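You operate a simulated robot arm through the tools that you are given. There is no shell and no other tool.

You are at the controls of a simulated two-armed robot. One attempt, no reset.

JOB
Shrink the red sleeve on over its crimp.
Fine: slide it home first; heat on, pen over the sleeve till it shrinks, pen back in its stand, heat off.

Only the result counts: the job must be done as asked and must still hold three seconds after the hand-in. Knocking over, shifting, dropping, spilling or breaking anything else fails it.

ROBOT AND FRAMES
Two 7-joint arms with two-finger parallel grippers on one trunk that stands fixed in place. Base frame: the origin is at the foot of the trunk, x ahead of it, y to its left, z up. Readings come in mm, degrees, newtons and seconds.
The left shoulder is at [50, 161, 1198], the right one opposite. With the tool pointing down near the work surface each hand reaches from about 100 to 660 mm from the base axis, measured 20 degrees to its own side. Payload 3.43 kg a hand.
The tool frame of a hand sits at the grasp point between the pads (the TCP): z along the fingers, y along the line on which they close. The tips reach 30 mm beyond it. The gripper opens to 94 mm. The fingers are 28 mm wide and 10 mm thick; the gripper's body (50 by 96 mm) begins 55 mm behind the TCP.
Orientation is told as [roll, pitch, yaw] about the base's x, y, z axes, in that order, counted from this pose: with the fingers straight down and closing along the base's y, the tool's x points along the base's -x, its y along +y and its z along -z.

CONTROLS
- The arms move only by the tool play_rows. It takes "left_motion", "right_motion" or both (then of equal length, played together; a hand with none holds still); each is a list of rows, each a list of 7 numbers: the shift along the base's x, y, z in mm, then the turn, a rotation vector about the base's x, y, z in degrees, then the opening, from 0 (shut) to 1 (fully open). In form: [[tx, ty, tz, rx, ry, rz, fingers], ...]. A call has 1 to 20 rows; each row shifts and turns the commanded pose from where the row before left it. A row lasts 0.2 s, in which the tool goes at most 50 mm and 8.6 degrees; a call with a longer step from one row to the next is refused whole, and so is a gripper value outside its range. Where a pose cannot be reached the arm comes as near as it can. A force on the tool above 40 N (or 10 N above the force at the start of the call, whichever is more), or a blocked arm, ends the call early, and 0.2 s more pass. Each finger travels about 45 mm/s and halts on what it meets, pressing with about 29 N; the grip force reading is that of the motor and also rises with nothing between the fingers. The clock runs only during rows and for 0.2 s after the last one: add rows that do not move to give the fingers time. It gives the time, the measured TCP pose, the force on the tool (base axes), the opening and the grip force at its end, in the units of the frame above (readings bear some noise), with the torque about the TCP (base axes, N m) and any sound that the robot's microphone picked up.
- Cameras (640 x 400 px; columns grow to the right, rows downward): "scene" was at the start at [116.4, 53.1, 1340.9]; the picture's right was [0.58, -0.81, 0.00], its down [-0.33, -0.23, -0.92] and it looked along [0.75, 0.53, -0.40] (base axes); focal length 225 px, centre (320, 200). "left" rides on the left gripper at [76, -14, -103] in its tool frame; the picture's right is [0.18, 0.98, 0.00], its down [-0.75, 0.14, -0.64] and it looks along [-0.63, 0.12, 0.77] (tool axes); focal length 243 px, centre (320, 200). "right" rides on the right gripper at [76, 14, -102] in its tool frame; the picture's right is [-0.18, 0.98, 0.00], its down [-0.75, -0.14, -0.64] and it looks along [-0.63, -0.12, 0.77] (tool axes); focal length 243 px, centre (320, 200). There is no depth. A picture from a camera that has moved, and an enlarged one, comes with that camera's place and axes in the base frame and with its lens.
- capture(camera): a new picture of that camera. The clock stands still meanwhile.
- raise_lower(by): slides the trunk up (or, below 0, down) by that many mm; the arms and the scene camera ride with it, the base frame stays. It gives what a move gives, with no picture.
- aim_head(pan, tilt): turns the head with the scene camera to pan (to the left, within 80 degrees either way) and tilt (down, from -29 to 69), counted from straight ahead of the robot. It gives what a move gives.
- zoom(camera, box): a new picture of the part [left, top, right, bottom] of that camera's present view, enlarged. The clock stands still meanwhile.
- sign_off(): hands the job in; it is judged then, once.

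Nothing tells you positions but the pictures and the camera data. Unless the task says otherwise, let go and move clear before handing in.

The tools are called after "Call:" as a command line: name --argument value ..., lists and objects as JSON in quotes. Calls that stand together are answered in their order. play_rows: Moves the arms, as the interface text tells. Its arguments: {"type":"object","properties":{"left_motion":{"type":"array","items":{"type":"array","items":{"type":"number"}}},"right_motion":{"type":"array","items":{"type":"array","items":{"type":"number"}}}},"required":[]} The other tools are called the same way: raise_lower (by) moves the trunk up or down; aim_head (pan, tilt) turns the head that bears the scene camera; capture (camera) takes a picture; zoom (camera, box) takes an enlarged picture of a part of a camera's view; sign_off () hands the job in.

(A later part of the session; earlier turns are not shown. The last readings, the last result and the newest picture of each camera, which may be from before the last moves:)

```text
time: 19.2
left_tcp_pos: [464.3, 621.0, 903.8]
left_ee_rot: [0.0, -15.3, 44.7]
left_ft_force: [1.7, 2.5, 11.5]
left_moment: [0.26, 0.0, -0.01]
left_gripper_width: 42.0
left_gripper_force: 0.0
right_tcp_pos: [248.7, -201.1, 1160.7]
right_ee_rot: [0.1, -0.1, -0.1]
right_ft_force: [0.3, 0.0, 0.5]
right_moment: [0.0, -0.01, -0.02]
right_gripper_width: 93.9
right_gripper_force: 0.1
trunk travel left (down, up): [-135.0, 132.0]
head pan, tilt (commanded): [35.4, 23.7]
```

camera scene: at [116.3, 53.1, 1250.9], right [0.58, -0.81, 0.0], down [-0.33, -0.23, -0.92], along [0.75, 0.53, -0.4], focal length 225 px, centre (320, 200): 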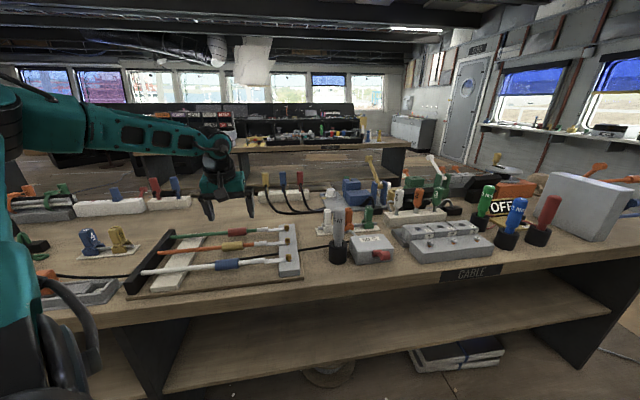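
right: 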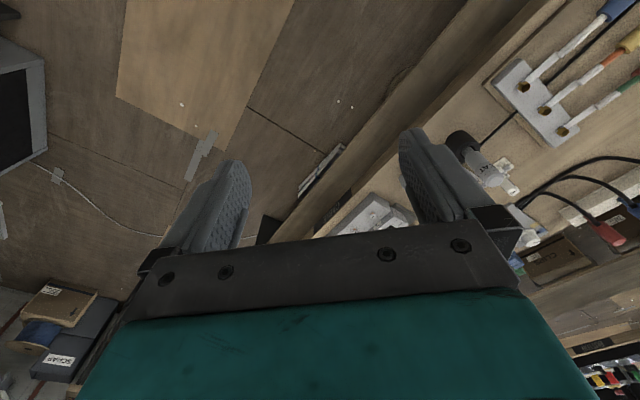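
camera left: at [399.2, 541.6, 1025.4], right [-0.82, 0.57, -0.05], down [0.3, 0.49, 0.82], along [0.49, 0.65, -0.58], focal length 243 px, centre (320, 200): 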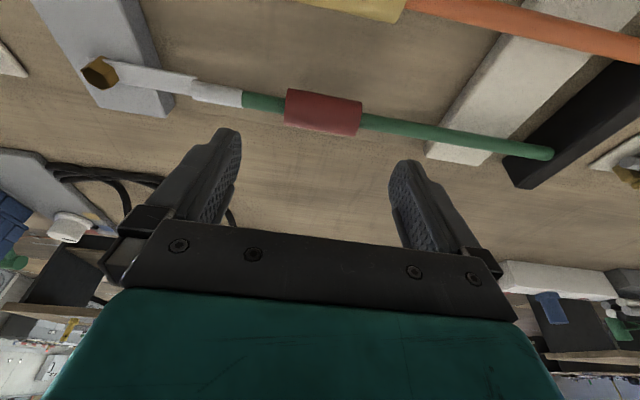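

I felt contact on the sleeve's top at TCP z≈903.7, so the usable tip height is about 5 mm less than I modelled. I'll lift, open past the ends, go about 5 mm deeper and close on the end faces.

Call:
play_rows --left_motion '[[0, 0, 4, 0, 0, 0, 0.44], [0, 0, 4, 0, 0, 0, 0.6], [0, 0, 0, 0, 0, 0, 0.72], [0, 0, 0, 0, 0, 0, 0.72]]'

Call:
zoom --camera "left" --box '[210, 80, 450, 230]'

```text
time: 20.2
left_tcp_pos: [462.3, 621.3, 906.6]
left_ee_rot: [0.1, -15.0, 44.7]
left_ft_force: [-1.1, 0.6, 0.9]
left_moment: [0.04, -0.03, -0.01]
left_gripper_width: 67.7
left_gripper_force: 0.1
right_tcp_pos: [250.4, -200.0, 1159.7]
right_ee_rot: [0.1, 0.0, 0.0]
right_ft_force: [-0.9, -1.0, 0.7]
right_moment: [0.02, -0.03, 0.03]
right_gripper_width: 94.0
right_gripper_force: 0.1
trunk travel left (down, up): [-135.0, 132.0]
head pan, tilt (commanded): [35.4, 23.7]
```

```text
2.67 times, centred on (330, 155) of left
camera zoom: at [401.7, 539.7, 987.1], right [-0.82, 0.57, -0.05], down [0.3, 0.49, 0.82], along [0.49, 0.65, -0.58], focal length 647 px, centre (293, 320)
```

zoom: 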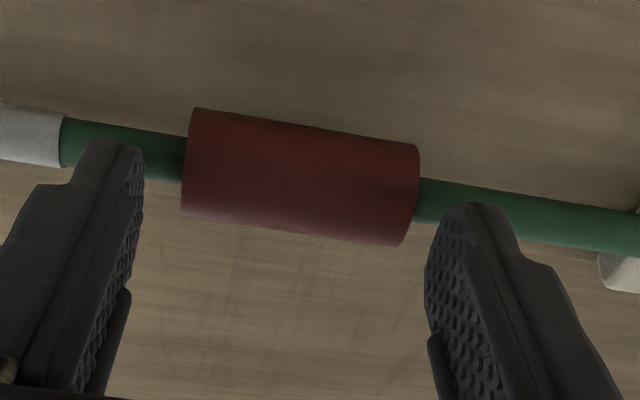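

Call:
play_rows --left_motion '[[0, 0, -4, 0, 0, 0, 0.72], [0, 0, -4, 0, 0, 0, 0.72], [0, 0, 0, 0, 0, 0, 0.72]]'

Call:
zoom --camera "left" --box '[210, 80, 450, 230]'

```text
time: 21.1
left_tcp_pos: [461.7, 622.7, 901.0]
left_ee_rot: [0.1, -15.1, 44.7]
left_ft_force: [0.2, 0.2, 0.4]
left_moment: [0.01, 0.01, -0.02]
left_gripper_width: 67.8
left_gripper_force: 0.1
right_tcp_pos: [249.1, -200.8, 1159.1]
right_ee_rot: [0.1, 0.0, 0.0]
right_ft_force: [0.0, -0.9, -0.3]
right_moment: [0.02, 0.01, 0.02]
right_gripper_width: 94.1
right_gripper_force: 0.1
trunk travel left (down, up): [-135.0, 132.0]
head pan, tilt (commanded): [35.4, 23.7]
```

```text
2.67 times, centred on (330, 155) of left
camera zoom: at [401.4, 540.5, 980.1], right [-0.82, 0.57, -0.05], down [0.3, 0.49, 0.82], along [0.49, 0.65, -0.58], focal length 647 px, centre (293, 320)
```

zoom: 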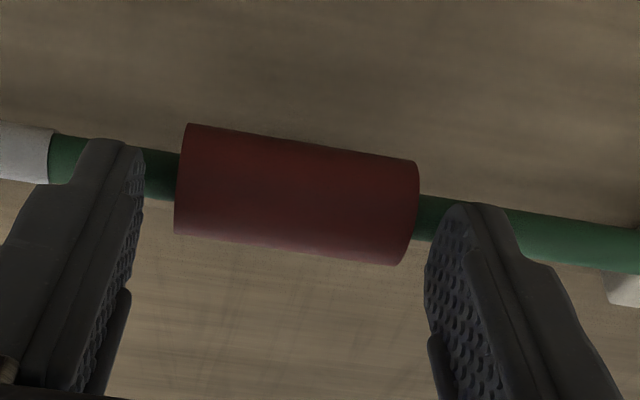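

Call:
play_rows --left_motion '[[0, 0, -2, 0, 0, 0, 0.72], [0, 0, 0, 0, 0, 0, 0.72]]'

Call:
play_rows --left_motion '[[0, 0, -1, 0, 0, 0, 0.72], [0, 0, 0, 0, 0, 0, 0.72]]'

Call:
zoom --camera "scene" --box '[200, 200, 280, 250]'

```text
time: 21.6
left_tcp_pos: [463.6, 621.4, 898.2]
left_ee_rot: [0.1, -14.9, 44.7]
left_ft_force: [-0.5, -0.7, 0.4]
left_moment: [0.01, 0.0, 0.02]
left_gripper_width: 67.8
left_gripper_force: 0.1
right_tcp_pos: [251.0, -199.3, 1158.5]
right_ee_rot: [0.2, 0.0, 0.1]
right_ft_force: [0.2, 0.7, -1.0]
right_moment: [-0.04, 0.01, -0.02]
right_gripper_width: 94.2
right_gripper_force: 0.0
trunk travel left (down, up): [-135.0, 132.0]
head pan, tilt (commanded): [35.4, 23.7]
```

```text
time: 22.2
left_tcp_pos: [462.3, 622.6, 896.9]
left_ee_rot: [0.1, -14.9, 44.7]
left_ft_force: [-0.2, 0.3, -0.5]
left_moment: [-0.01, -0.02, -0.02]
left_gripper_width: 67.8
left_gripper_force: 0.0
right_tcp_pos: [250.2, -200.1, 1159.4]
right_ee_rot: [0.1, 0.1, 0.1]
right_ft_force: [-0.1, 0.7, 0.6]
right_moment: [-0.02, -0.01, 0.02]
right_gripper_width: 93.9
right_gripper_force: 0.1
trunk travel left (down, up): [-135.0, 132.0]
head pan, tilt (commanded): [35.4, 23.7]
```

```text
8.00 times, centred on (240, 225) of scene
camera zoom: at [116.4, 53.1, 1250.9], right [0.58, -0.81, 0.0], down [-0.33, -0.23, -0.92], along [0.75, 0.53, -0.4], focal length 1801 px, centre (960, 0)
```

zoom: 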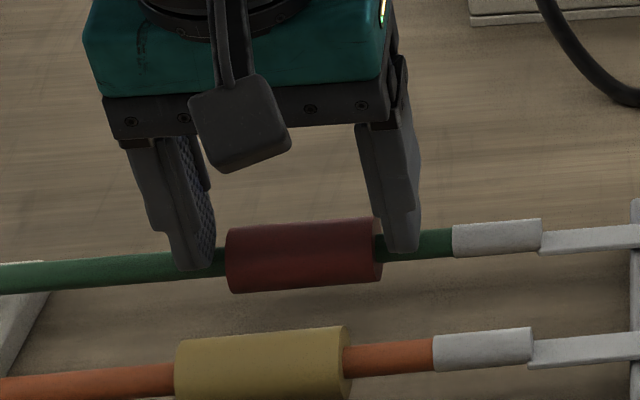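

No wire contact at z≈897. I'll close onto the ends.

Call:
play_rows --left_motion '[[0, 0, 0, 0, 0, 0, 0.62], [0, 0, 0, 0, 0, 0, 0.56], [0, 0, 0, 0, 0, 0, 0.53], [0, 0, 0, 0, 0, 0, 0.53]]'

Call:
zoom --camera "scene" --box '[200, 200, 280, 250]'

Call:
zoom --camera "left" --box '[210, 80, 450, 230]'

```text
time: 23.2
left_tcp_pos: [463.9, 621.7, 895.8]
left_ee_rot: [0.0, -15.0, 44.6]
left_ft_force: [0.4, -0.6, -0.7]
left_moment: [0.12, -0.06, 0.17]
left_gripper_width: 55.8
left_gripper_force: 45.4
right_tcp_pos: [250.3, -199.1, 1158.8]
right_ee_rot: [0.2, 0.0, 0.0]
right_ft_force: [-0.8, 0.1, 0.0]
right_moment: [-0.03, -0.02, 0.02]
right_gripper_width: 93.9
right_gripper_force: 0.0
trunk travel left (down, up): [-135.0, 132.0]
head pan, tilt (commanded): [35.4, 23.7]
```

```text
8.00 times, centred on (240, 225) of scene
camera zoom: at [116.5, 53.1, 1250.9], right [0.58, -0.81, 0.0], down [-0.33, -0.23, -0.92], along [0.75, 0.53, -0.4], focal length 1801 px, centre (960, 0)
```

zoom: 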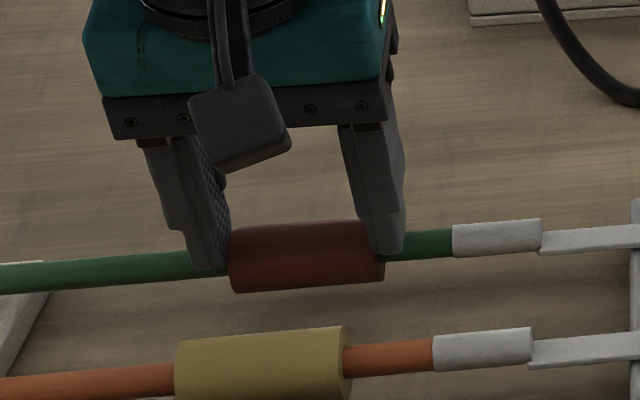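

```text
2.67 times, centred on (330, 155) of left
camera zoom: at [401.9, 540.5, 975.9], right [-0.82, 0.57, -0.05], down [0.3, 0.49, 0.82], along [0.49, 0.65, -0.58], focal length 647 px, centre (293, 320)
```

zoom: 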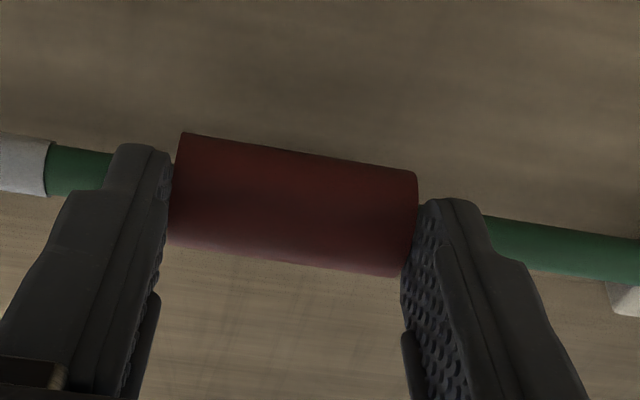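

The width halted at 55.8 mm with force, so the fingers are on both end faces. I'll loosen by about a millimetre, lift slightly to clear the crimp, and push the sleeve along the wire with the rear finger.

Call:
play_rows --left_motion '[[0, 0, 0, 0, 0, 0, 0.61], [0, 0, 1.5, 0, 0, 0, 0.61], [3.55, -3.52, 0, 0, 0, 0, 0.61], [3.55, -3.52, 0, 0, 0, 0, 0.61], [3.55, -3.52, 0, 0, 0, 0, 0.61], [3.55, -3.52, 0, 0, 0, 0, 0.61], [0, 0, 0, 0, 0, 0, 0.61]]'

Call:
zoom --camera "scene" --box '[200, 200, 280, 250]'

Call:
zoom --camera "left" --box '[210, 80, 450, 230]'

```text
time: 24.9
left_tcp_pos: [476.6, 608.1, 898.7]
left_ee_rot: [0.1, -15.1, 44.7]
left_ft_force: [-0.5, 0.0, 0.3]
left_moment: [-0.01, -0.02, -0.01]
left_gripper_width: 57.5
left_gripper_force: 0.1
right_tcp_pos: [250.1, -200.2, 1159.9]
right_ee_rot: [0.1, 0.0, 0.0]
right_ft_force: [0.2, -0.9, -0.5]
right_moment: [0.02, 0.0, 0.01]
right_gripper_width: 94.1
right_gripper_force: 0.1
trunk travel left (down, up): [-135.0, 132.0]
head pan, tilt (commanded): [35.4, 23.7]
```

```text
8.00 times, centred on (240, 225) of scene
camera zoom: at [116.4, 53.1, 1250.9], right [0.58, -0.81, 0.0], down [-0.33, -0.23, -0.92], along [0.75, 0.53, -0.4], focal length 1801 px, centre (960, 0)
```

zoom: 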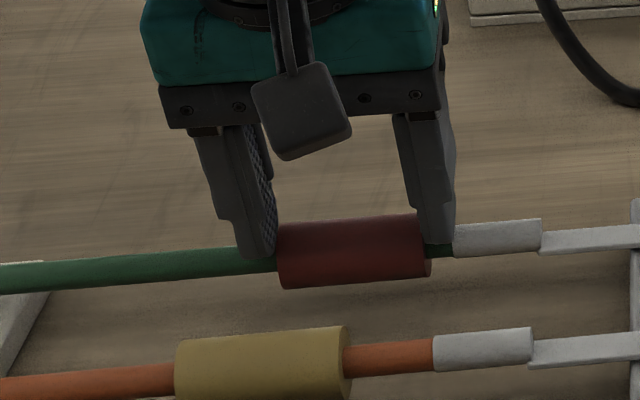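

```text
2.67 times, centred on (330, 155) of left
camera zoom: at [415.4, 526.9, 978.8], right [-0.82, 0.57, -0.05], down [0.3, 0.49, 0.82], along [0.49, 0.65, -0.58], focal length 647 px, centre (293, 320)
```

zoom: 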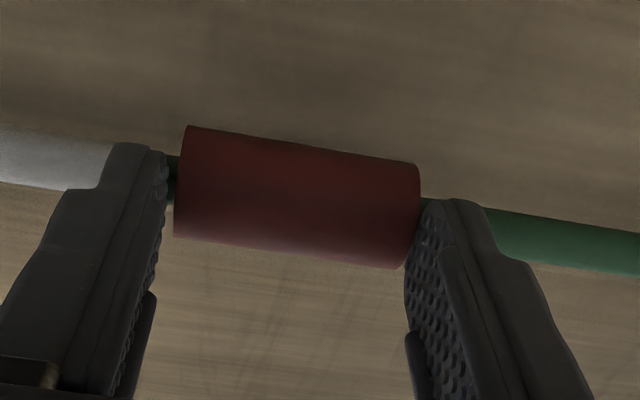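

The sleeve is sliding with the hand and with no resistance. I'll continue another 40 mm.

Call:
play_rows --left_motion '[[3.55, -3.52, 0, 0, 0, 0, 0.61], [3.55, -3.52, 0, 0, 0, 0, 0.61], [3.55, -3.52, 0, 0, 0, 0, 0.61], [3.55, -3.52, 0, 0, 0, 0, 0.61], [3.55, -3.52, 0, 0, 0, 0, 0.61], [3.55, -3.52, 0, 0, 0, 0, 0.61], [3.55, -3.52, 0, 0, 0, 0, 0.61], [3.55, -3.52, 0, 0, 0, 0, 0.61], [0, 0, 0, 0, 0, 0, 0.61]]'

Call:
zoom --camera "scene" --box '[220, 200, 300, 250]'

Call:
zoom --camera "left" --box '[170, 60, 450, 235]'

```text
time: 26.9
left_tcp_pos: [504.0, 579.6, 898.6]
left_ee_rot: [0.1, -15.0, 44.8]
left_ft_force: [-0.4, 0.6, -0.5]
left_moment: [0.02, -0.02, 0.01]
left_gripper_width: 58.0
left_gripper_force: 0.0
right_tcp_pos: [250.6, -200.4, 1159.7]
right_ee_rot: [0.1, 0.0, 0.0]
right_ft_force: [-0.4, 0.8, -0.9]
right_moment: [0.0, 0.02, 0.0]
right_gripper_width: 94.0
right_gripper_force: 0.0
trunk travel left (down, up): [-135.0, 132.0]
head pan, tilt (commanded): [35.4, 23.7]
```

```text
8.00 times, centred on (260, 225) of scene
camera zoom: at [116.4, 53.1, 1250.9], right [0.58, -0.81, 0.0], down [-0.33, -0.23, -0.92], along [0.75, 0.53, -0.4], focal length 1801 px, centre (800, 0)
```

zoom: 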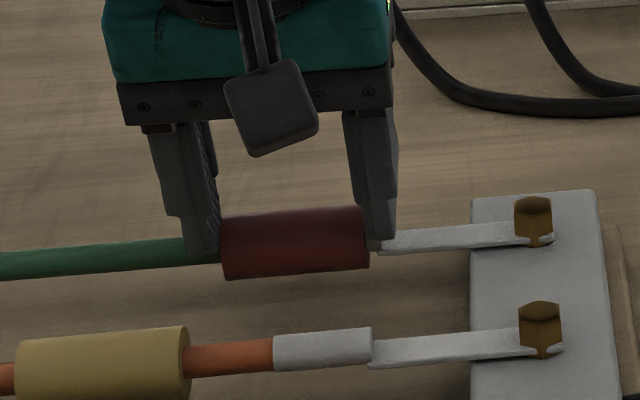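

```text
2.29 times, centred on (310, 148) of left
camera zoom: at [442.8, 498.0, 977.1], right [-0.82, 0.57, -0.05], down [0.3, 0.49, 0.82], along [0.49, 0.65, -0.58], focal length 555 px, centre (343, 320)
```

zoom: 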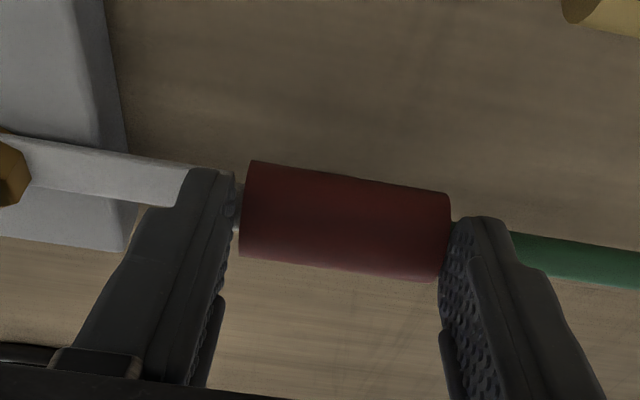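

About 17 mm remain to centre the sleeve over the crimp. I'll move the rest slowly.

Call:
play_rows --left_motion '[[2.84, -2.81, 0, 0, 0, 0, 0.61], [2.84, -2.81, 0, 0, 0, 0, 0.61], [2.84, -2.81, 0, 0, 0, 0, 0.61], [2.84, -2.81, 0, 0, 0, 0, 0.61], [0, 0, 0, 0, 0, 0, 0.61]]'

Call:
zoom --camera "scene" --box '[220, 200, 300, 250]'

Call:
zoom --camera "left" --box '[170, 60, 450, 235]'

```text
time: 28.1
left_tcp_pos: [514.5, 568.8, 898.2]
left_ee_rot: [0.0, -15.0, 44.8]
left_ft_force: [-2.7, 5.3, 1.2]
left_moment: [0.17, 0.04, 0.01]
left_gripper_width: 60.0
left_gripper_force: 1.9
right_tcp_pos: [249.8, -200.0, 1160.0]
right_ee_rot: [0.0, 0.0, 0.0]
right_ft_force: [-0.3, 0.1, 0.8]
right_moment: [0.04, 0.02, 0.03]
right_gripper_width: 94.4
right_gripper_force: 0.0
trunk travel left (down, up): [-135.0, 132.0]
head pan, tilt (commanded): [35.4, 23.7]
```

```text
8.00 times, centred on (260, 225) of scene
camera zoom: at [116.2, 53.4, 1250.9], right [0.58, -0.81, 0.0], down [-0.33, -0.23, -0.92], along [0.75, 0.53, -0.4], focal length 1801 px, centre (800, 0)
```

zoom: 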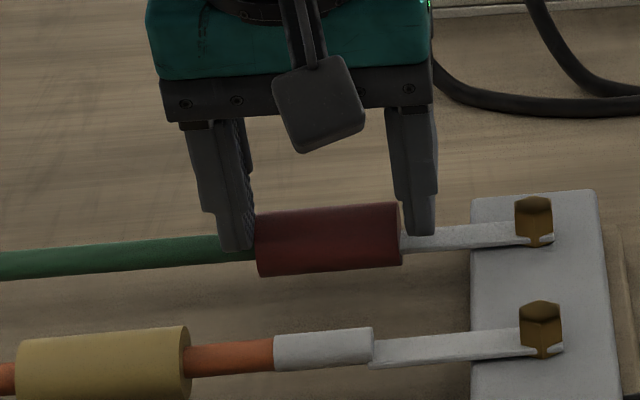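

```text
2.29 times, centred on (310, 148) of left
camera zoom: at [453.0, 487.8, 977.3], right [-0.82, 0.57, -0.05], down [0.3, 0.49, 0.82], along [0.49, 0.65, -0.58], focal length 555 px, centre (343, 320)
```

zoom: 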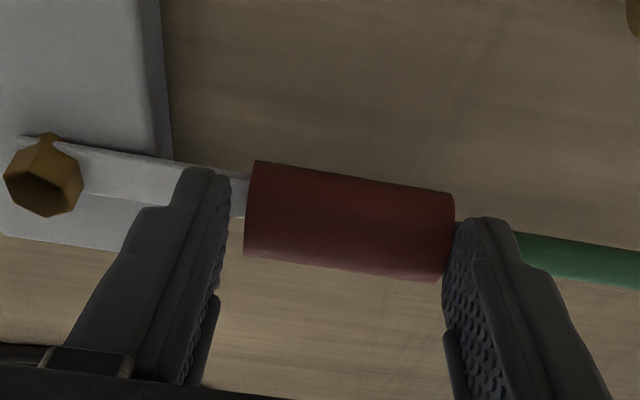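

The sleeve now fully covers the crimp, and I feel about 6 N of resistance, probably the home stop. I'll nudge 2 mm more to confirm.

Call:
play_rows --left_motion '[[1.42, -1.41, 0, 0, 0, 0, 0.61], [0, 0, 0, 0, 0, 0, 0.61]]'

Call:
zoom --camera "scene" --box '[220, 200, 300, 250]'

```text
time: 28.6
left_tcp_pos: [515.0, 567.3, 899.5]
left_ee_rot: [0.0, -14.9, 44.8]
left_ft_force: [-5.7, 8.5, 1.9]
left_moment: [0.33, 0.17, 0.08]
left_gripper_width: 63.0
left_gripper_force: 4.8
right_tcp_pos: [250.0, -199.1, 1159.3]
right_ee_rot: [0.0, -0.1, 0.0]
right_ft_force: [0.3, -0.1, 0.3]
right_moment: [-0.03, 0.0, -0.03]
right_gripper_width: 94.0
right_gripper_force: 0.1
trunk travel left (down, up): [-135.0, 132.0]
head pan, tilt (commanded): [35.4, 23.7]
```

```text
8.00 times, centred on (260, 225) of scene
camera zoom: at [115.7, 53.7, 1251.0], right [0.58, -0.81, 0.0], down [-0.33, -0.23, -0.92], along [0.75, 0.53, -0.4], focal length 1801 px, centre (800, 0)
```

zoom: 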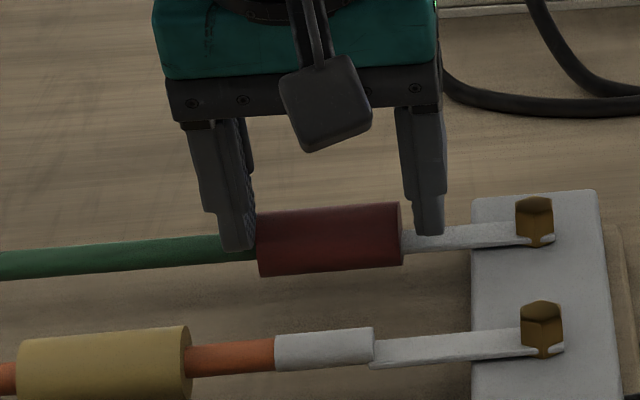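

The sleeve doesn't move any further and the force rises, so it is home over the crimp. I'll back off, open and lift clear.

Call:
play_rows --left_motion '[[-2.1, 2.1, 0, 0, 0, 0, 0.65], [0, 0, 0, 0, 0, 0, 0.75], [0, 0, 5, 0, 0, 0, 0.78], [0, 0, 20, 0, 0, 0, 0.85], [-5, -5, 30, 0, 0, 0, 1], [-10, -10, 30, 0, 0, 0, 1], [-10, -15, 30, 0, 0, 0, 1], [0, 0, 0, 0, 0, 0, 1]]'

Call:
zoom --camera "scene" --box '[190, 205, 310, 280]'

Call:
capture --camera "left"

Call:
capture --camera "scene"

```text
time: 30.4
left_tcp_pos: [491.9, 536.7, 1016.7]
left_ee_rot: [0.1, -15.1, 44.8]
left_ft_force: [0.1, -0.4, -0.1]
left_moment: [-0.01, 0.0, 0.04]
left_gripper_width: 93.9
left_gripper_force: 0.0
right_tcp_pos: [250.1, -199.9, 1159.9]
right_ee_rot: [0.1, 0.1, -0.1]
right_ft_force: [0.5, -0.9, 0.7]
right_moment: [-0.03, -0.01, 0.06]
right_gripper_width: 93.8
right_gripper_force: 0.1
trunk travel left (down, up): [-135.0, 132.0]
head pan, tilt (commanded): [35.4, 23.7]
```

```text
5.33 times, centred on (250, 242) of scene
camera zoom: at [116.5, 53.2, 1250.9], right [0.58, -0.81, 0.0], down [-0.33, -0.23, -0.92], along [0.75, 0.53, -0.4], focal length 1201 px, centre (693, -27)
```

zoom: 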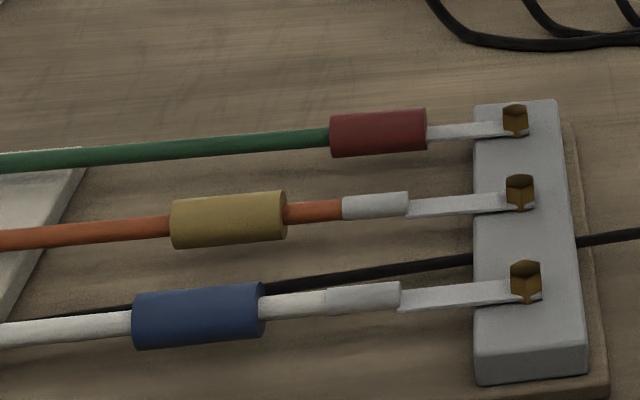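

```text
taken
camera left: at [430.3, 455.3, 1094.5], right [-0.82, 0.57, -0.05], down [0.3, 0.49, 0.82], along [0.49, 0.65, -0.58], focal length 243 px, centre (320, 200)
```

left: 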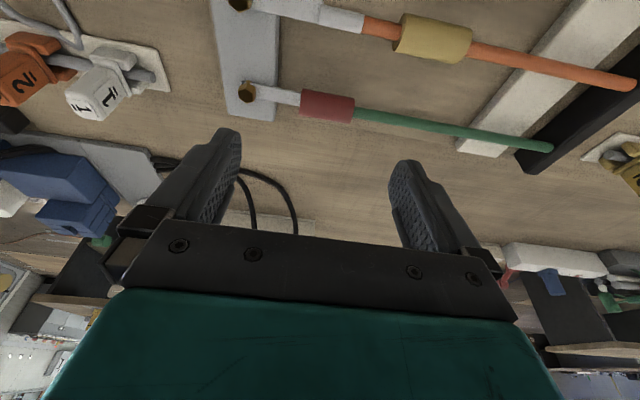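

```text
taken
camera scene: at [116.5, 53.2, 1250.9], right [0.58, -0.81, 0.0], down [-0.33, -0.23, -0.92], along [0.75, 0.53, -0.4], focal length 225 px, centre (320, 200)
```

scene: 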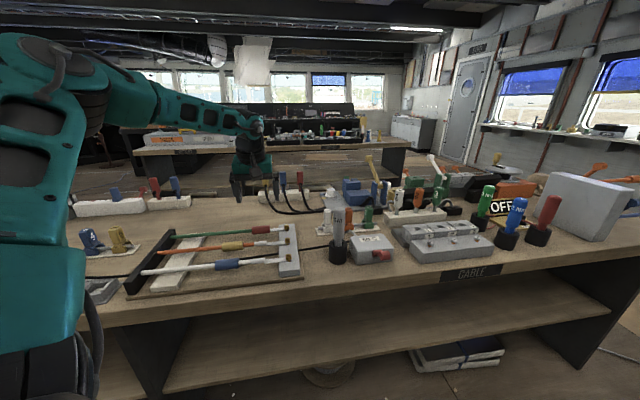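

The sleeve is home and fully covers the crimp. Now I'll measure the pen and heat switch from the current view.

Call:
zoom --camera "scene" --box '[310, 195, 410, 275]'

Call:
zoom --camera "scene" --box '[340, 220, 420, 280]'

```text
5.00 times, centred on (360, 235) of scene
camera zoom: at [116.5, 53.2, 1250.9], right [0.58, -0.81, 0.0], down [-0.33, -0.23, -0.92], along [0.75, 0.53, -0.4], focal length 1126 px, centre (120, 25)
```

zoom: 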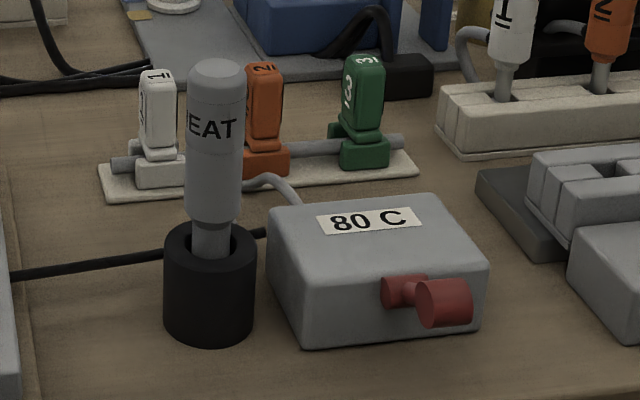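

```text
6.67 times, centred on (380, 250) of scene
camera zoom: at [116.5, 53.2, 1250.9], right [0.58, -0.81, 0.0], down [-0.33, -0.23, -0.92], along [0.75, 0.53, -0.4], focal length 1501 px, centre (-80, -133)
```

zoom: 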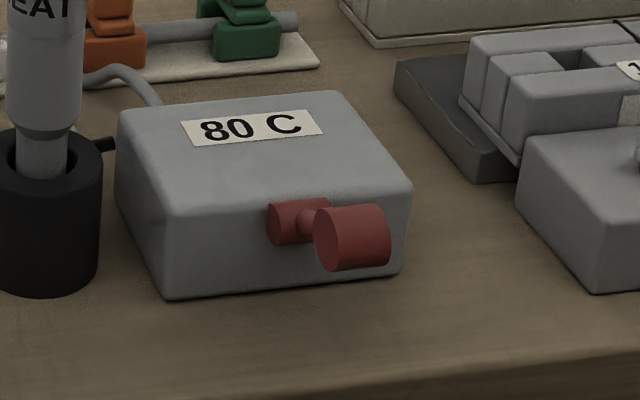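

Estimates now: lever drum ≈ (591, 189, 893), pivot ≈ (621, 218, 870), so the lever is about 29° up. The right arm suits the switch, so I'll bring it in with yaw 45 and a 40° tilt.

Call:
play_rows --right_motion '[[20, 20, -6, 0, 0, 7.5, 1], [20, 20, -6, 0, 0, 7.5, 1], [20, 25, -8, 0, 0, 7.5, 1], [20, 25, -8, 0, 0, 7.5, 1], [20, 25, -8, 0, 0, 7.5, 1], [20, 25, -8, 0, 0, 7.5, 1], [24, 30, -8, 5.657, -5.657, 0, 1], [24, 30, -8, 5.657, -5.657, 0, 1], [24, 30, -8, 5.657, -5.657, 0, 1], [24, 30, -8, 5.657, -5.657, 0, 1], [24, 30, -8, 5.657, -5.657, 0, 1], [0, 0, 0, 0, 0, 0, 1]]'

Call:
capture --camera "right"

Call:
capture --camera "scene"

```text
time: 33.0
left_tcp_pos: [491.0, 536.3, 1015.2]
left_ee_rot: [0.1, -15.0, 44.6]
left_ft_force: [-0.5, -0.8, -0.1]
left_moment: [0.0, 0.03, -0.03]
left_gripper_width: 93.8
left_gripper_force: 0.1
right_tcp_pos: [492.4, 87.9, 1074.5]
right_ee_rot: [0.0, -40.1, 45.0]
right_ft_force: [1.0, 0.3, -0.7]
right_moment: [0.01, 0.0, 0.0]
right_gripper_width: 94.0
right_gripper_force: 0.0
trunk travel left (down, up): [-135.0, 132.0]
head pan, tilt (commanded): [35.4, 23.7]
```

```text
taken
camera right: at [394.4, 9.0, 1102.7], right [-0.6, 0.79, 0.12], down [0.21, 0.01, 0.98], along [0.77, 0.61, -0.18], focal length 243 px, centre (320, 200)
```

right: 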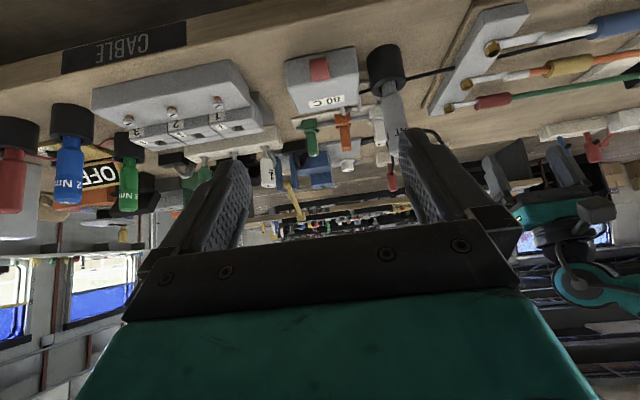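

```text
taken
camera scene: at [116.4, 53.1, 1250.9], right [0.58, -0.81, 0.0], down [-0.33, -0.23, -0.92], along [0.75, 0.53, -0.4], focal length 225 px, centre (320, 200)
```

scene: 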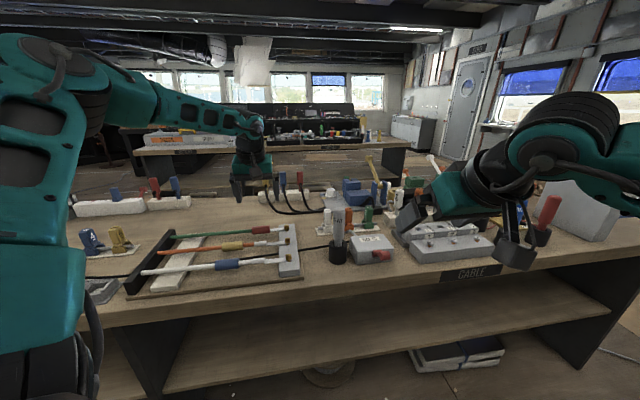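

Call:
zoom --camera "right" --box '[270, 30, 420, 124]'

Call:
zoom --camera "scene" --box '[320, 190, 480, 290]'

```text
4.26 times, centred on (345, 77) of right
camera zoom: at [394.4, 9.0, 1102.7], right [-0.6, 0.79, 0.12], down [0.21, 0.01, 0.98], along [0.77, 0.61, -0.18], focal length 1032 px, centre (214, 723)
```

zoom: 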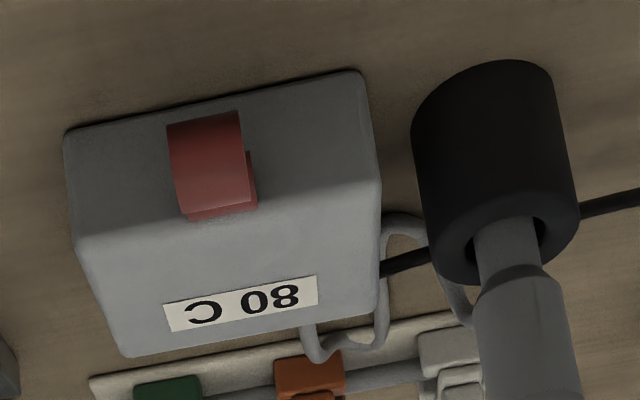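

```text
4.00 times, centred on (400, 240) of scene
camera zoom: at [116.4, 53.1, 1250.9], right [0.58, -0.81, 0.0], down [-0.33, -0.23, -0.92], along [0.75, 0.53, -0.4], focal length 901 px, centre (0, 40)
```

zoom: 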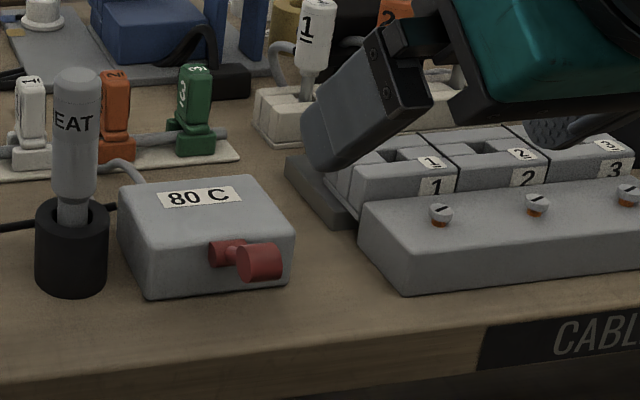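

From the right camera the hand is already aligned with the lever in w. The drum sits at about u=551.5, z≈891. I'll approach along the tool axis with the fingers partly open.

Call:
play_rows --right_motion '[[15.9, 15.9, -30, 0, 0, 0, 0.7], [15.9, 15.9, -30, 0, 0, 0, 0.6], [15.9, 15.9, -30, 0, 0, 0, 0.58], [15.9, 15.9, -30, 0, 0, 0, 0.58], [0, 0, 0, 0, 0, 0, 0.58]]'

Call:
capture --camera "right"

Call:
zoom --camera "scene" --box '[320, 190, 480, 290]'

```text
time: 34.2
left_tcp_pos: [490.6, 536.6, 1015.5]
left_ee_rot: [0.0, -15.0, 44.7]
left_ft_force: [0.5, 0.2, 0.1]
left_moment: [-0.01, 0.0, 0.01]
left_gripper_width: 94.2
left_gripper_force: 0.0
right_tcp_pos: [554.1, 150.9, 956.1]
right_ee_rot: [0.1, -40.1, 45.1]
right_ft_force: [0.4, -0.8, -0.1]
right_moment: [0.0, -0.04, -0.01]
right_gripper_width: 54.6
right_gripper_force: 0.1
trunk travel left (down, up): [-135.0, 132.0]
head pan, tilt (commanded): [35.4, 23.7]
```

```text
taken
camera right: at [458.1, 72.5, 984.9], right [-0.6, 0.79, 0.12], down [0.22, 0.02, 0.98], along [0.77, 0.61, -0.18], focal length 243 px, centre (320, 200)
```

right: 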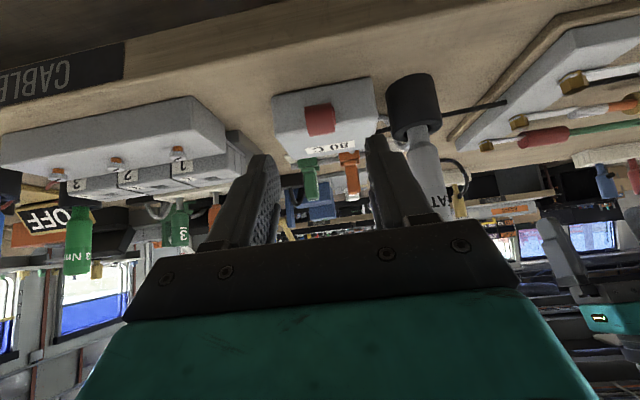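

```text
4.00 times, centred on (400, 240) of scene
camera zoom: at [116.4, 53.1, 1250.9], right [0.58, -0.81, 0.0], down [-0.33, -0.23, -0.92], along [0.75, 0.53, -0.4], focal length 901 px, centre (0, 40)
```

zoom: 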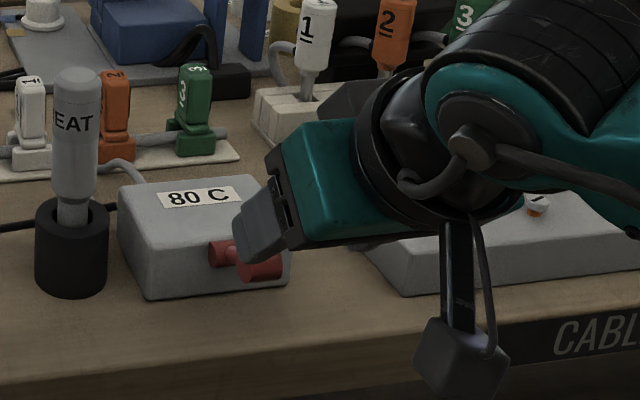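

Call:
zoom --camera "right" --box '[230, 60, 430, 185]'

```text
3.20 times, centred on (330, 122) of right
camera zoom: at [458.1, 72.5, 984.9], right [-0.6, 0.79, 0.12], down [0.22, 0.02, 0.98], along [0.77, 0.61, -0.18], focal length 776 px, centre (288, 448)
```

zoom: 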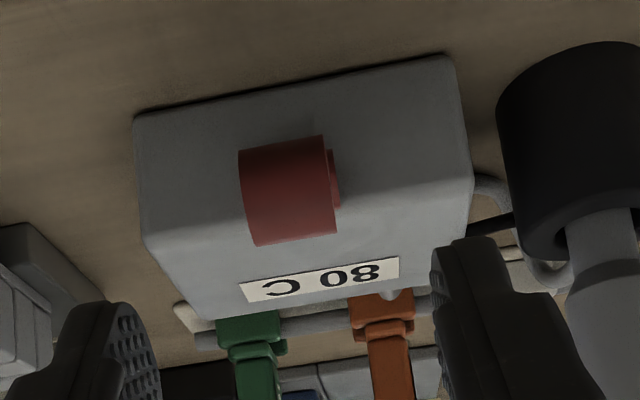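

Call:
play_rows --right_motion '[[10, 10, -17, 0, 0, 0, 0.55], [10, 10, -17, 0, 0, 0, 0.55], [0, 0, 0, 0, 0, 0, 0.55]]'

Call:
zoom --camera "right" --box '[200, 60, 440, 210]'

Call:
zoom --camera "scene" --box '[340, 220, 420, 280]'

```text
time: 35.0
left_tcp_pos: [492.5, 537.4, 1016.3]
left_ee_rot: [0.0, -15.0, 44.6]
left_ft_force: [-0.4, -0.3, 0.8]
left_moment: [0.0, -0.02, 0.0]
left_gripper_width: 94.0
left_gripper_force: 0.1
right_tcp_pos: [574.6, 172.9, 921.9]
right_ee_rot: [0.0, -40.0, 45.1]
right_ft_force: [0.2, -0.3, 0.7]
right_moment: [0.0, -0.01, 0.0]
right_gripper_width: 51.4
right_gripper_force: 0.0
trunk travel left (down, up): [-135.0, 132.0]
head pan, tilt (commanded): [35.4, 23.7]
```

```text
2.67 times, centred on (320, 135) of right
camera zoom: at [477.7, 93.5, 950.9], right [-0.6, 0.79, 0.12], down [0.22, 0.02, 0.98], along [0.77, 0.61, -0.18], focal length 647 px, centre (320, 373)
```

zoom: 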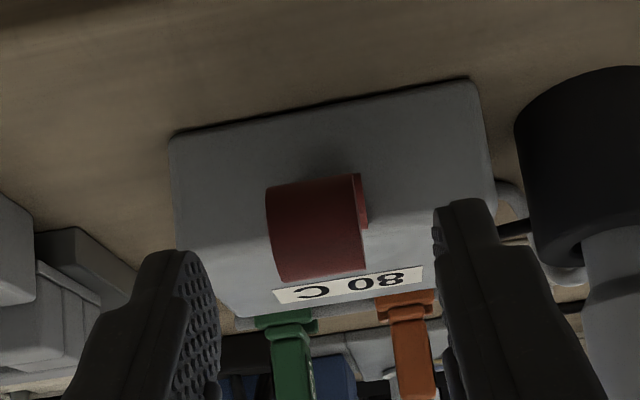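

```text
6.67 times, centred on (380, 250) of scene
camera zoom: at [116.4, 53.1, 1250.9], right [0.58, -0.81, 0.0], down [-0.33, -0.23, -0.92], along [0.75, 0.53, -0.4], focal length 1501 px, centre (-80, -133)
```

zoom: 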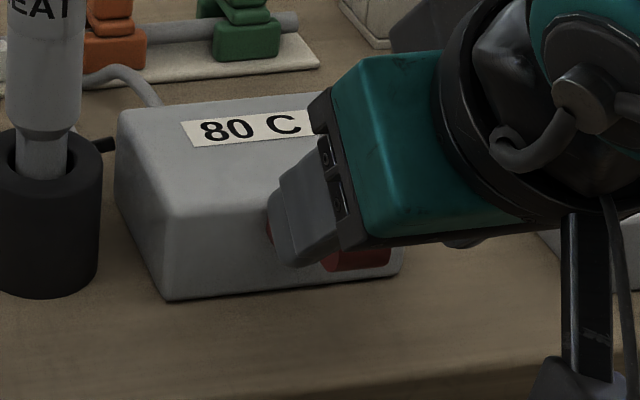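

Three right-camera views agree on the drum at u≈554, w≈-286, z≈887. I'll move in the last 24 mm and close on the drum's ends.

Call:
play_rows --right_motion '[[5.4, 3.8, -9.9, 0, 0, 0, 0.55], [5.4, 3.8, -9.9, 0, 0, 0, 0.55], [0, 0, 0, 0, 0, 0, 0.55], [0, 0, 0, 0, 0, 0, 0.55]]'

Call:
zoom --camera "right" --box '[200, 60, 440, 210]'

Call:
zoom --camera "scene" --box '[340, 220, 420, 280]'

```text
time: 36.0
left_tcp_pos: [490.7, 536.9, 1014.5]
left_ee_rot: [0.2, -15.0, 44.7]
left_ft_force: [0.2, 0.0, 0.5]
left_moment: [-0.01, 0.03, 0.02]
left_gripper_width: 93.9
left_gripper_force: 0.0
right_tcp_pos: [585.2, 180.6, 902.2]
right_ee_rot: [0.2, -40.0, 45.0]
right_ft_force: [-0.3, 0.7, 1.0]
right_moment: [0.0, -0.02, -0.01]
right_gripper_width: 51.8
right_gripper_force: 0.0
trunk travel left (down, up): [-135.0, 132.0]
head pan, tilt (commanded): [35.4, 23.7]
```

```text
2.67 times, centred on (320, 135) of right
camera zoom: at [488.5, 101.9, 930.7], right [-0.6, 0.79, 0.12], down [0.22, 0.02, 0.98], along [0.77, 0.61, -0.18], focal length 647 px, centre (320, 373)
```

zoom: 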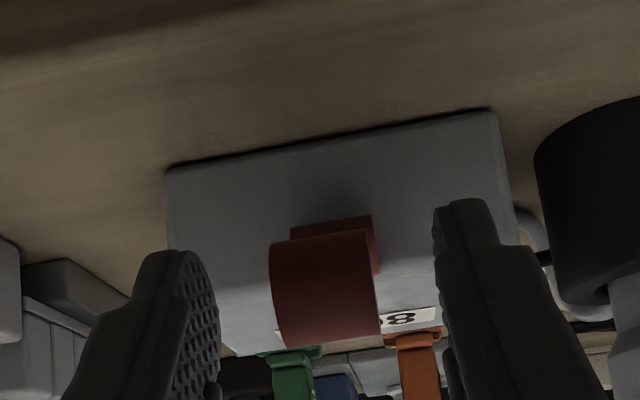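

```text
6.67 times, centred on (380, 250) of scene
camera zoom: at [116.4, 53.1, 1250.9], right [0.58, -0.81, 0.0], down [-0.33, -0.23, -0.92], along [0.75, 0.53, -0.4], focal length 1501 px, centre (-80, -133)
```

zoom: 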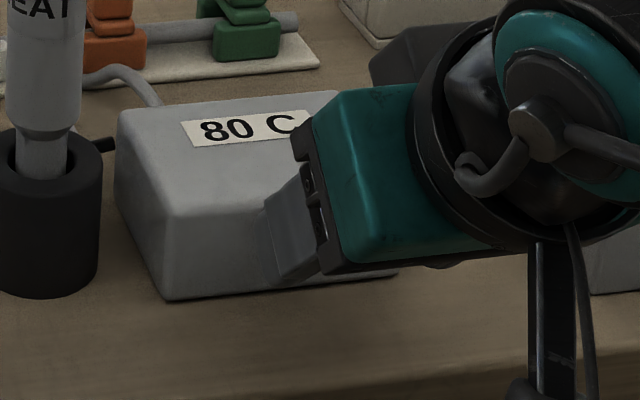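

The drum is between the fingers. I'll close on its ends.

Call:
play_rows --right_motion '[[0, 0, 0, 0, 0, 0, 0.4], [0, 0, 0, 0, 0, 0, 0.3], [0, 0, 0, 0, 0, 0, 0.22], [0, 0, 0, 0, 0, 0, 0.22]]'

Call:
zoom --camera "right" --box '[200, 60, 440, 210]'

```text
time: 37.0
left_tcp_pos: [491.5, 537.7, 1016.1]
left_ee_rot: [0.1, -15.1, 44.7]
left_ft_force: [0.1, 0.6, 0.1]
left_moment: [0.03, 0.0, -0.03]
left_gripper_width: 94.3
left_gripper_force: 0.0
right_tcp_pos: [584.8, 181.9, 901.7]
right_ee_rot: [0.1, -40.0, 45.1]
right_ft_force: [-5.4, 5.0, -1.6]
right_moment: [0.06, 0.17, 0.18]
right_gripper_width: 43.9
right_gripper_force: 45.1
trunk travel left (down, up): [-135.0, 132.0]
head pan, tilt (commanded): [35.4, 23.7]
```

```text
2.67 times, centred on (320, 135) of right
camera zoom: at [487.7, 102.7, 930.8], right [-0.6, 0.79, 0.12], down [0.22, 0.02, 0.98], along [0.77, 0.61, -0.18], focal length 647 px, centre (320, 373)
```

zoom: 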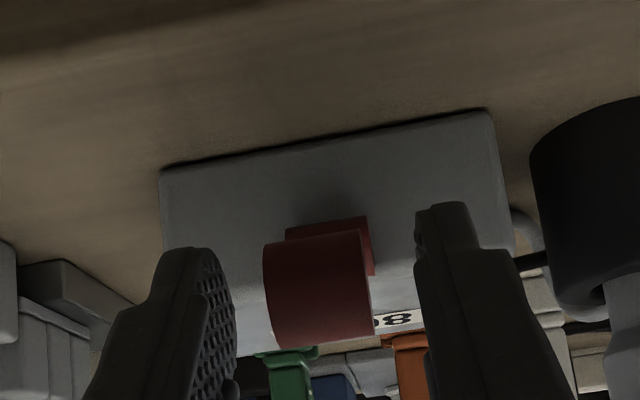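

The fingers halted at 44 mm with force, so they are bearing on something, apparently the lever's ends. I'll test by moving a few millimetres along the lever's downward arc.

Call:
play_rows --right_motion '[[-1.1, -1.1, -3.6, 0, 0, 0, 0.22], [-1.1, -1.1, -3.6, 0, 0, 0, 0.22], [0, 0, 0, 0, 0, 0, 0.22]]'

Call:
zoom --camera "right" --box '[200, 60, 440, 210]'

Call:
zoom --camera "scene" --box '[340, 220, 420, 280]'

```text
time: 37.9
left_tcp_pos: [491.2, 535.9, 1015.8]
left_ee_rot: [0.1, -15.1, 44.7]
left_ft_force: [0.4, 0.1, 1.1]
left_moment: [-0.02, 0.0, 0.01]
left_gripper_width: 94.0
left_gripper_force: 0.1
right_tcp_pos: [583.4, 180.3, 898.9]
right_ee_rot: [0.0, -40.7, 45.2]
right_ft_force: [3.7, 11.0, 21.3]
right_moment: [1.16, -1.1, 0.09]
right_gripper_width: 44.0
right_gripper_force: 44.8
trunk travel left (down, up): [-135.0, 132.0]
head pan, tilt (commanded): [35.4, 23.7]
```

```text
2.67 times, centred on (320, 135) of right
camera zoom: at [486.3, 101.2, 926.2], right [-0.6, 0.79, 0.12], down [0.21, 0.01, 0.98], along [0.77, 0.61, -0.17], focal length 647 px, centre (320, 373)
```

zoom: 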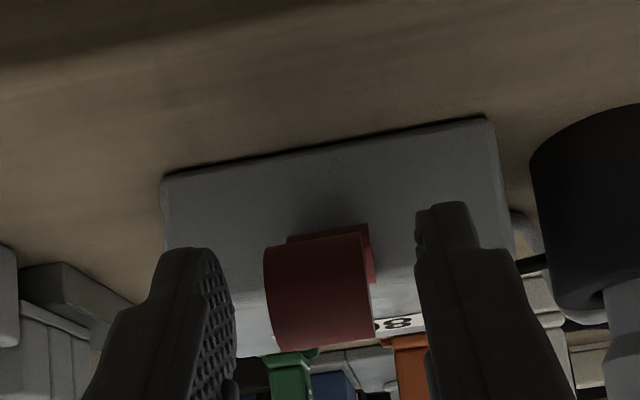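

```text
6.67 times, centred on (380, 250) of scene
camera zoom: at [114.8, 53.4, 1251.3], right [0.58, -0.81, 0.0], down [-0.33, -0.23, -0.92], along [0.75, 0.53, -0.4], focal length 1501 px, centre (-80, -133)
```

zoom: 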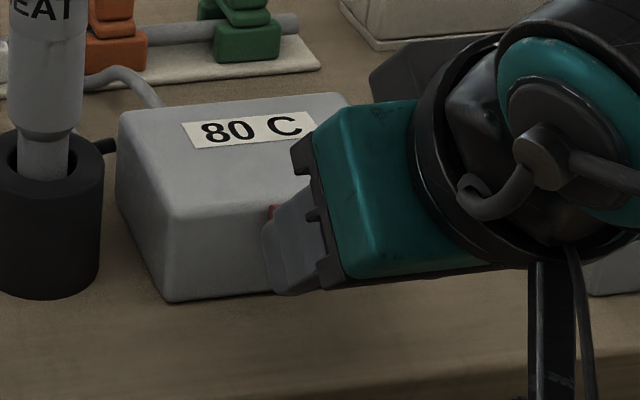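

The grip resists rotation between pads and lever: 21 N and 1.6 N·m after a few mm. The hand has to turn along with the lever. I'll release, back off and re-plan with a steeper start tilt.

Call:
play_rows --right_motion '[[0, 0, 3, 0, 0, 0, 0.3], [0, 0, 0, 0, 0, 0, 0.55], [0, 0, 0, 0, 0, 0, 0.6], [-10, -10, 17, 0, 0, 0, 0.6], [-10, -10, 17, 0, 0, 0, 0.6], [0, 0, 0, 0, 0, 0, 0.6]]'

Call:
zoom --camera "right" --box '[200, 60, 440, 210]'

Call:
zoom --camera "scene" --box '[340, 220, 420, 280]'

```text
time: 39.2
left_tcp_pos: [491.4, 537.2, 1015.3]
left_ee_rot: [0.2, -15.0, 44.7]
left_ft_force: [0.3, -0.3, -0.7]
left_moment: [0.01, -0.02, -0.01]
left_gripper_width: 94.1
left_gripper_force: 0.1
right_tcp_pos: [563.4, 158.3, 929.0]
right_ee_rot: [-0.1, -40.0, 45.0]
right_ft_force: [0.5, 0.0, 0.3]
right_moment: [-0.01, 0.03, 0.03]
right_gripper_width: 56.4
right_gripper_force: 0.1
trunk travel left (down, up): [-135.0, 132.0]
head pan, tilt (commanded): [35.4, 23.7]
```

```text
2.67 times, centred on (320, 135) of right
camera zoom: at [466.5, 80.3, 958.9], right [-0.6, 0.79, 0.12], down [0.22, 0.02, 0.98], along [0.77, 0.61, -0.18], focal length 647 px, centre (320, 373)
```

zoom: 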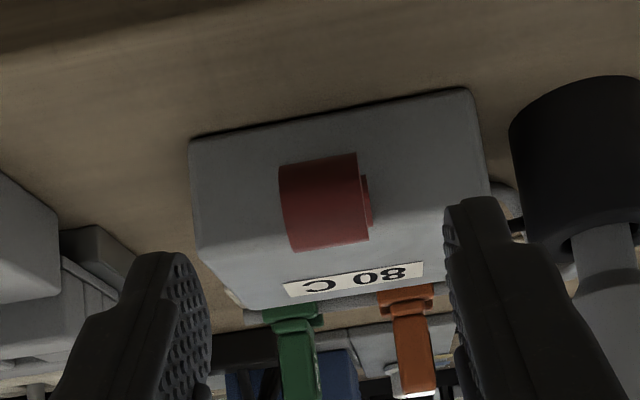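

```text
6.67 times, centred on (380, 250) of scene
camera zoom: at [116.5, 53.1, 1250.9], right [0.58, -0.81, 0.0], down [-0.33, -0.23, -0.92], along [0.75, 0.53, -0.4], focal length 1501 px, centre (-80, -133)
```

zoom: 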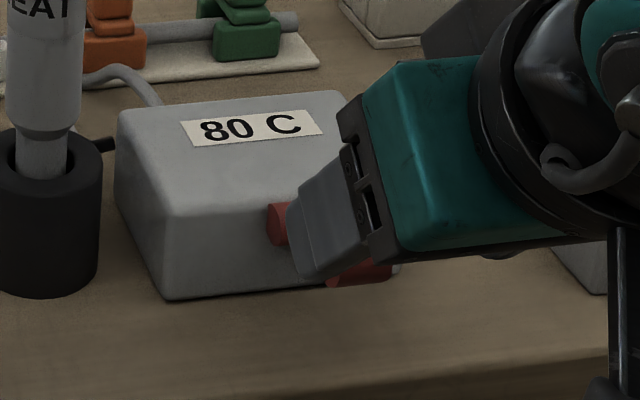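

The lever moved about 7° down and stayed there, so it's a plain friction toggle. I'll close the fingers and push the drum down from above until it reaches its lower stop.

Call:
play_rows --right_motion '[[0, 0, 5, 0, 0, 0, 0.4], [0, 0, 5, 0, 0, 0, 0.2], [0, 0, 0, 0, 0, 0, 0.0], [0, 0, 0, 0, 0, 0, 0.0], [9, 9, 0, 0, 0, 0, 0.0], [9, 9, -3, 0, 0, 0, 0.0], [9.9, 9.9, -5, 0, 0, 0, 0.0], [0, 0, 0, 0, 0, 0, 0.0]]'

Call:
zoom --camera "right" --box '[200, 60, 440, 210]'

Call:
zoom --camera "scene" --box '[340, 220, 420, 280]'

```text
time: 41.0
left_tcp_pos: [491.2, 535.4, 1015.8]
left_ee_rot: [0.1, -15.0, 44.8]
left_ft_force: [0.2, -0.2, 0.5]
left_moment: [0.01, 0.0, 0.01]
left_gripper_width: 94.0
left_gripper_force: 0.0
right_tcp_pos: [590.5, 187.1, 933.4]
right_ee_rot: [0.1, -40.1, 45.1]
right_ft_force: [0.3, 0.3, -0.9]
right_moment: [0.0, -0.03, 0.02]
right_gripper_width: 0.0
right_gripper_force: 28.8
trunk travel left (down, up): [-135.0, 132.0]
head pan, tilt (commanded): [35.4, 23.7]
```

```text
2.67 times, centred on (320, 135) of right
camera zoom: at [493.9, 108.1, 961.5], right [-0.6, 0.79, 0.12], down [0.22, 0.02, 0.98], along [0.77, 0.61, -0.18], focal length 647 px, centre (320, 373)
```

zoom: 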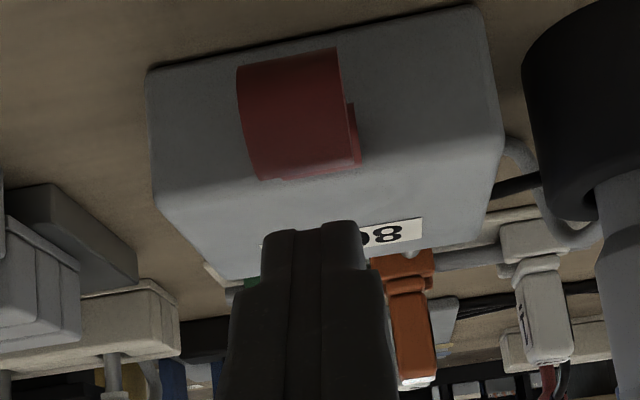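

```text
6.67 times, centred on (380, 250) of scene
camera zoom: at [116.4, 53.1, 1250.9], right [0.58, -0.81, 0.0], down [-0.33, -0.23, -0.92], along [0.75, 0.53, -0.4], focal length 1501 px, centre (-80, -133)
```

zoom: 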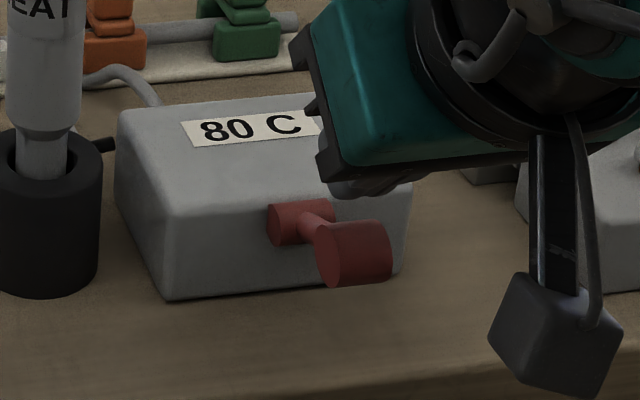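

The lever is slightly lowered, and the closed fingertips are right above the drum. I'll push down along the arc.

Call:
play_rows --right_motion '[[0, 0, -6, 0, 0, 0, 0], [0, 0, -6, 0, 0, 0, 0], [-1.4, -1.4, -4, 0, 0, 0, 0], [-1.4, -1.4, -4, 0, 0, 0, 0], [-1.4, -1.4, -4, 0, 0, 0, 0], [0, 0, 0, 0, 0, 0, 0]]'

Call:
zoom --camera "scene" --box '[340, 220, 420, 280]'

Call:
zoom --camera "right" --box '[200, 60, 440, 210]'

```text
time: 42.5
left_tcp_pos: [491.7, 536.0, 1015.3]
left_ee_rot: [0.1, -14.9, 44.7]
left_ft_force: [-0.7, 1.1, 0.2]
left_moment: [0.0, -0.01, 0.03]
left_gripper_width: 93.9
left_gripper_force: 0.0
right_tcp_pos: [586.1, 182.0, 908.9]
right_ee_rot: [0.1, -40.0, 45.0]
right_ft_force: [-0.3, 0.0, 0.4]
right_moment: [0.02, 0.02, 0.01]
right_gripper_width: 0.1
right_gripper_force: 29.2
trunk travel left (down, up): [-135.0, 132.0]
head pan, tilt (commanded): [35.4, 23.7]
```

```text
6.67 times, centred on (380, 250) of scene
camera zoom: at [116.4, 53.1, 1250.9], right [0.58, -0.81, 0.0], down [-0.33, -0.23, -0.92], along [0.75, 0.53, -0.4], focal length 1501 px, centre (-80, -133)
```

zoom: 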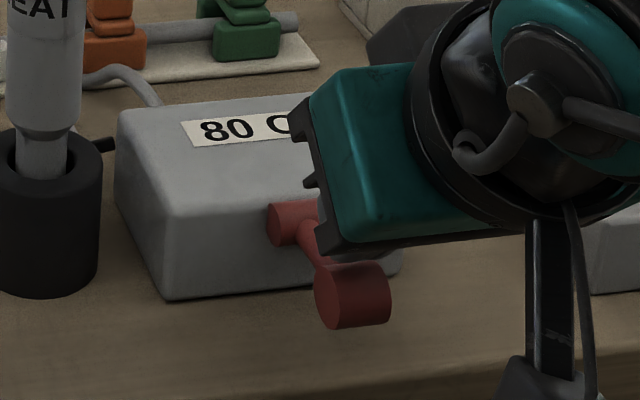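

```text
2.67 times, centred on (320, 135) of right
camera zoom: at [488.9, 103.8, 937.5], right [-0.6, 0.79, 0.12], down [0.22, 0.02, 0.98], along [0.77, 0.61, -0.18], focal length 647 px, centre (320, 373)
```

zoom: 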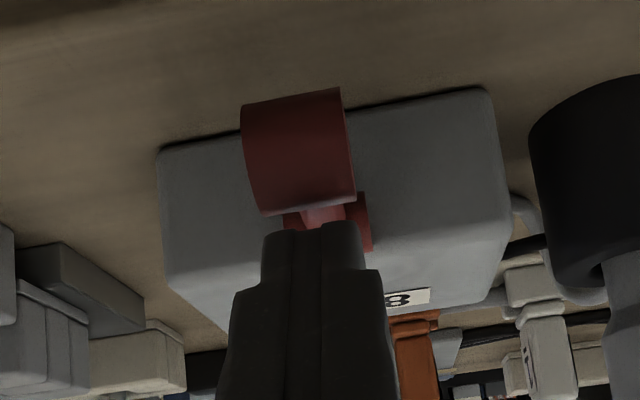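

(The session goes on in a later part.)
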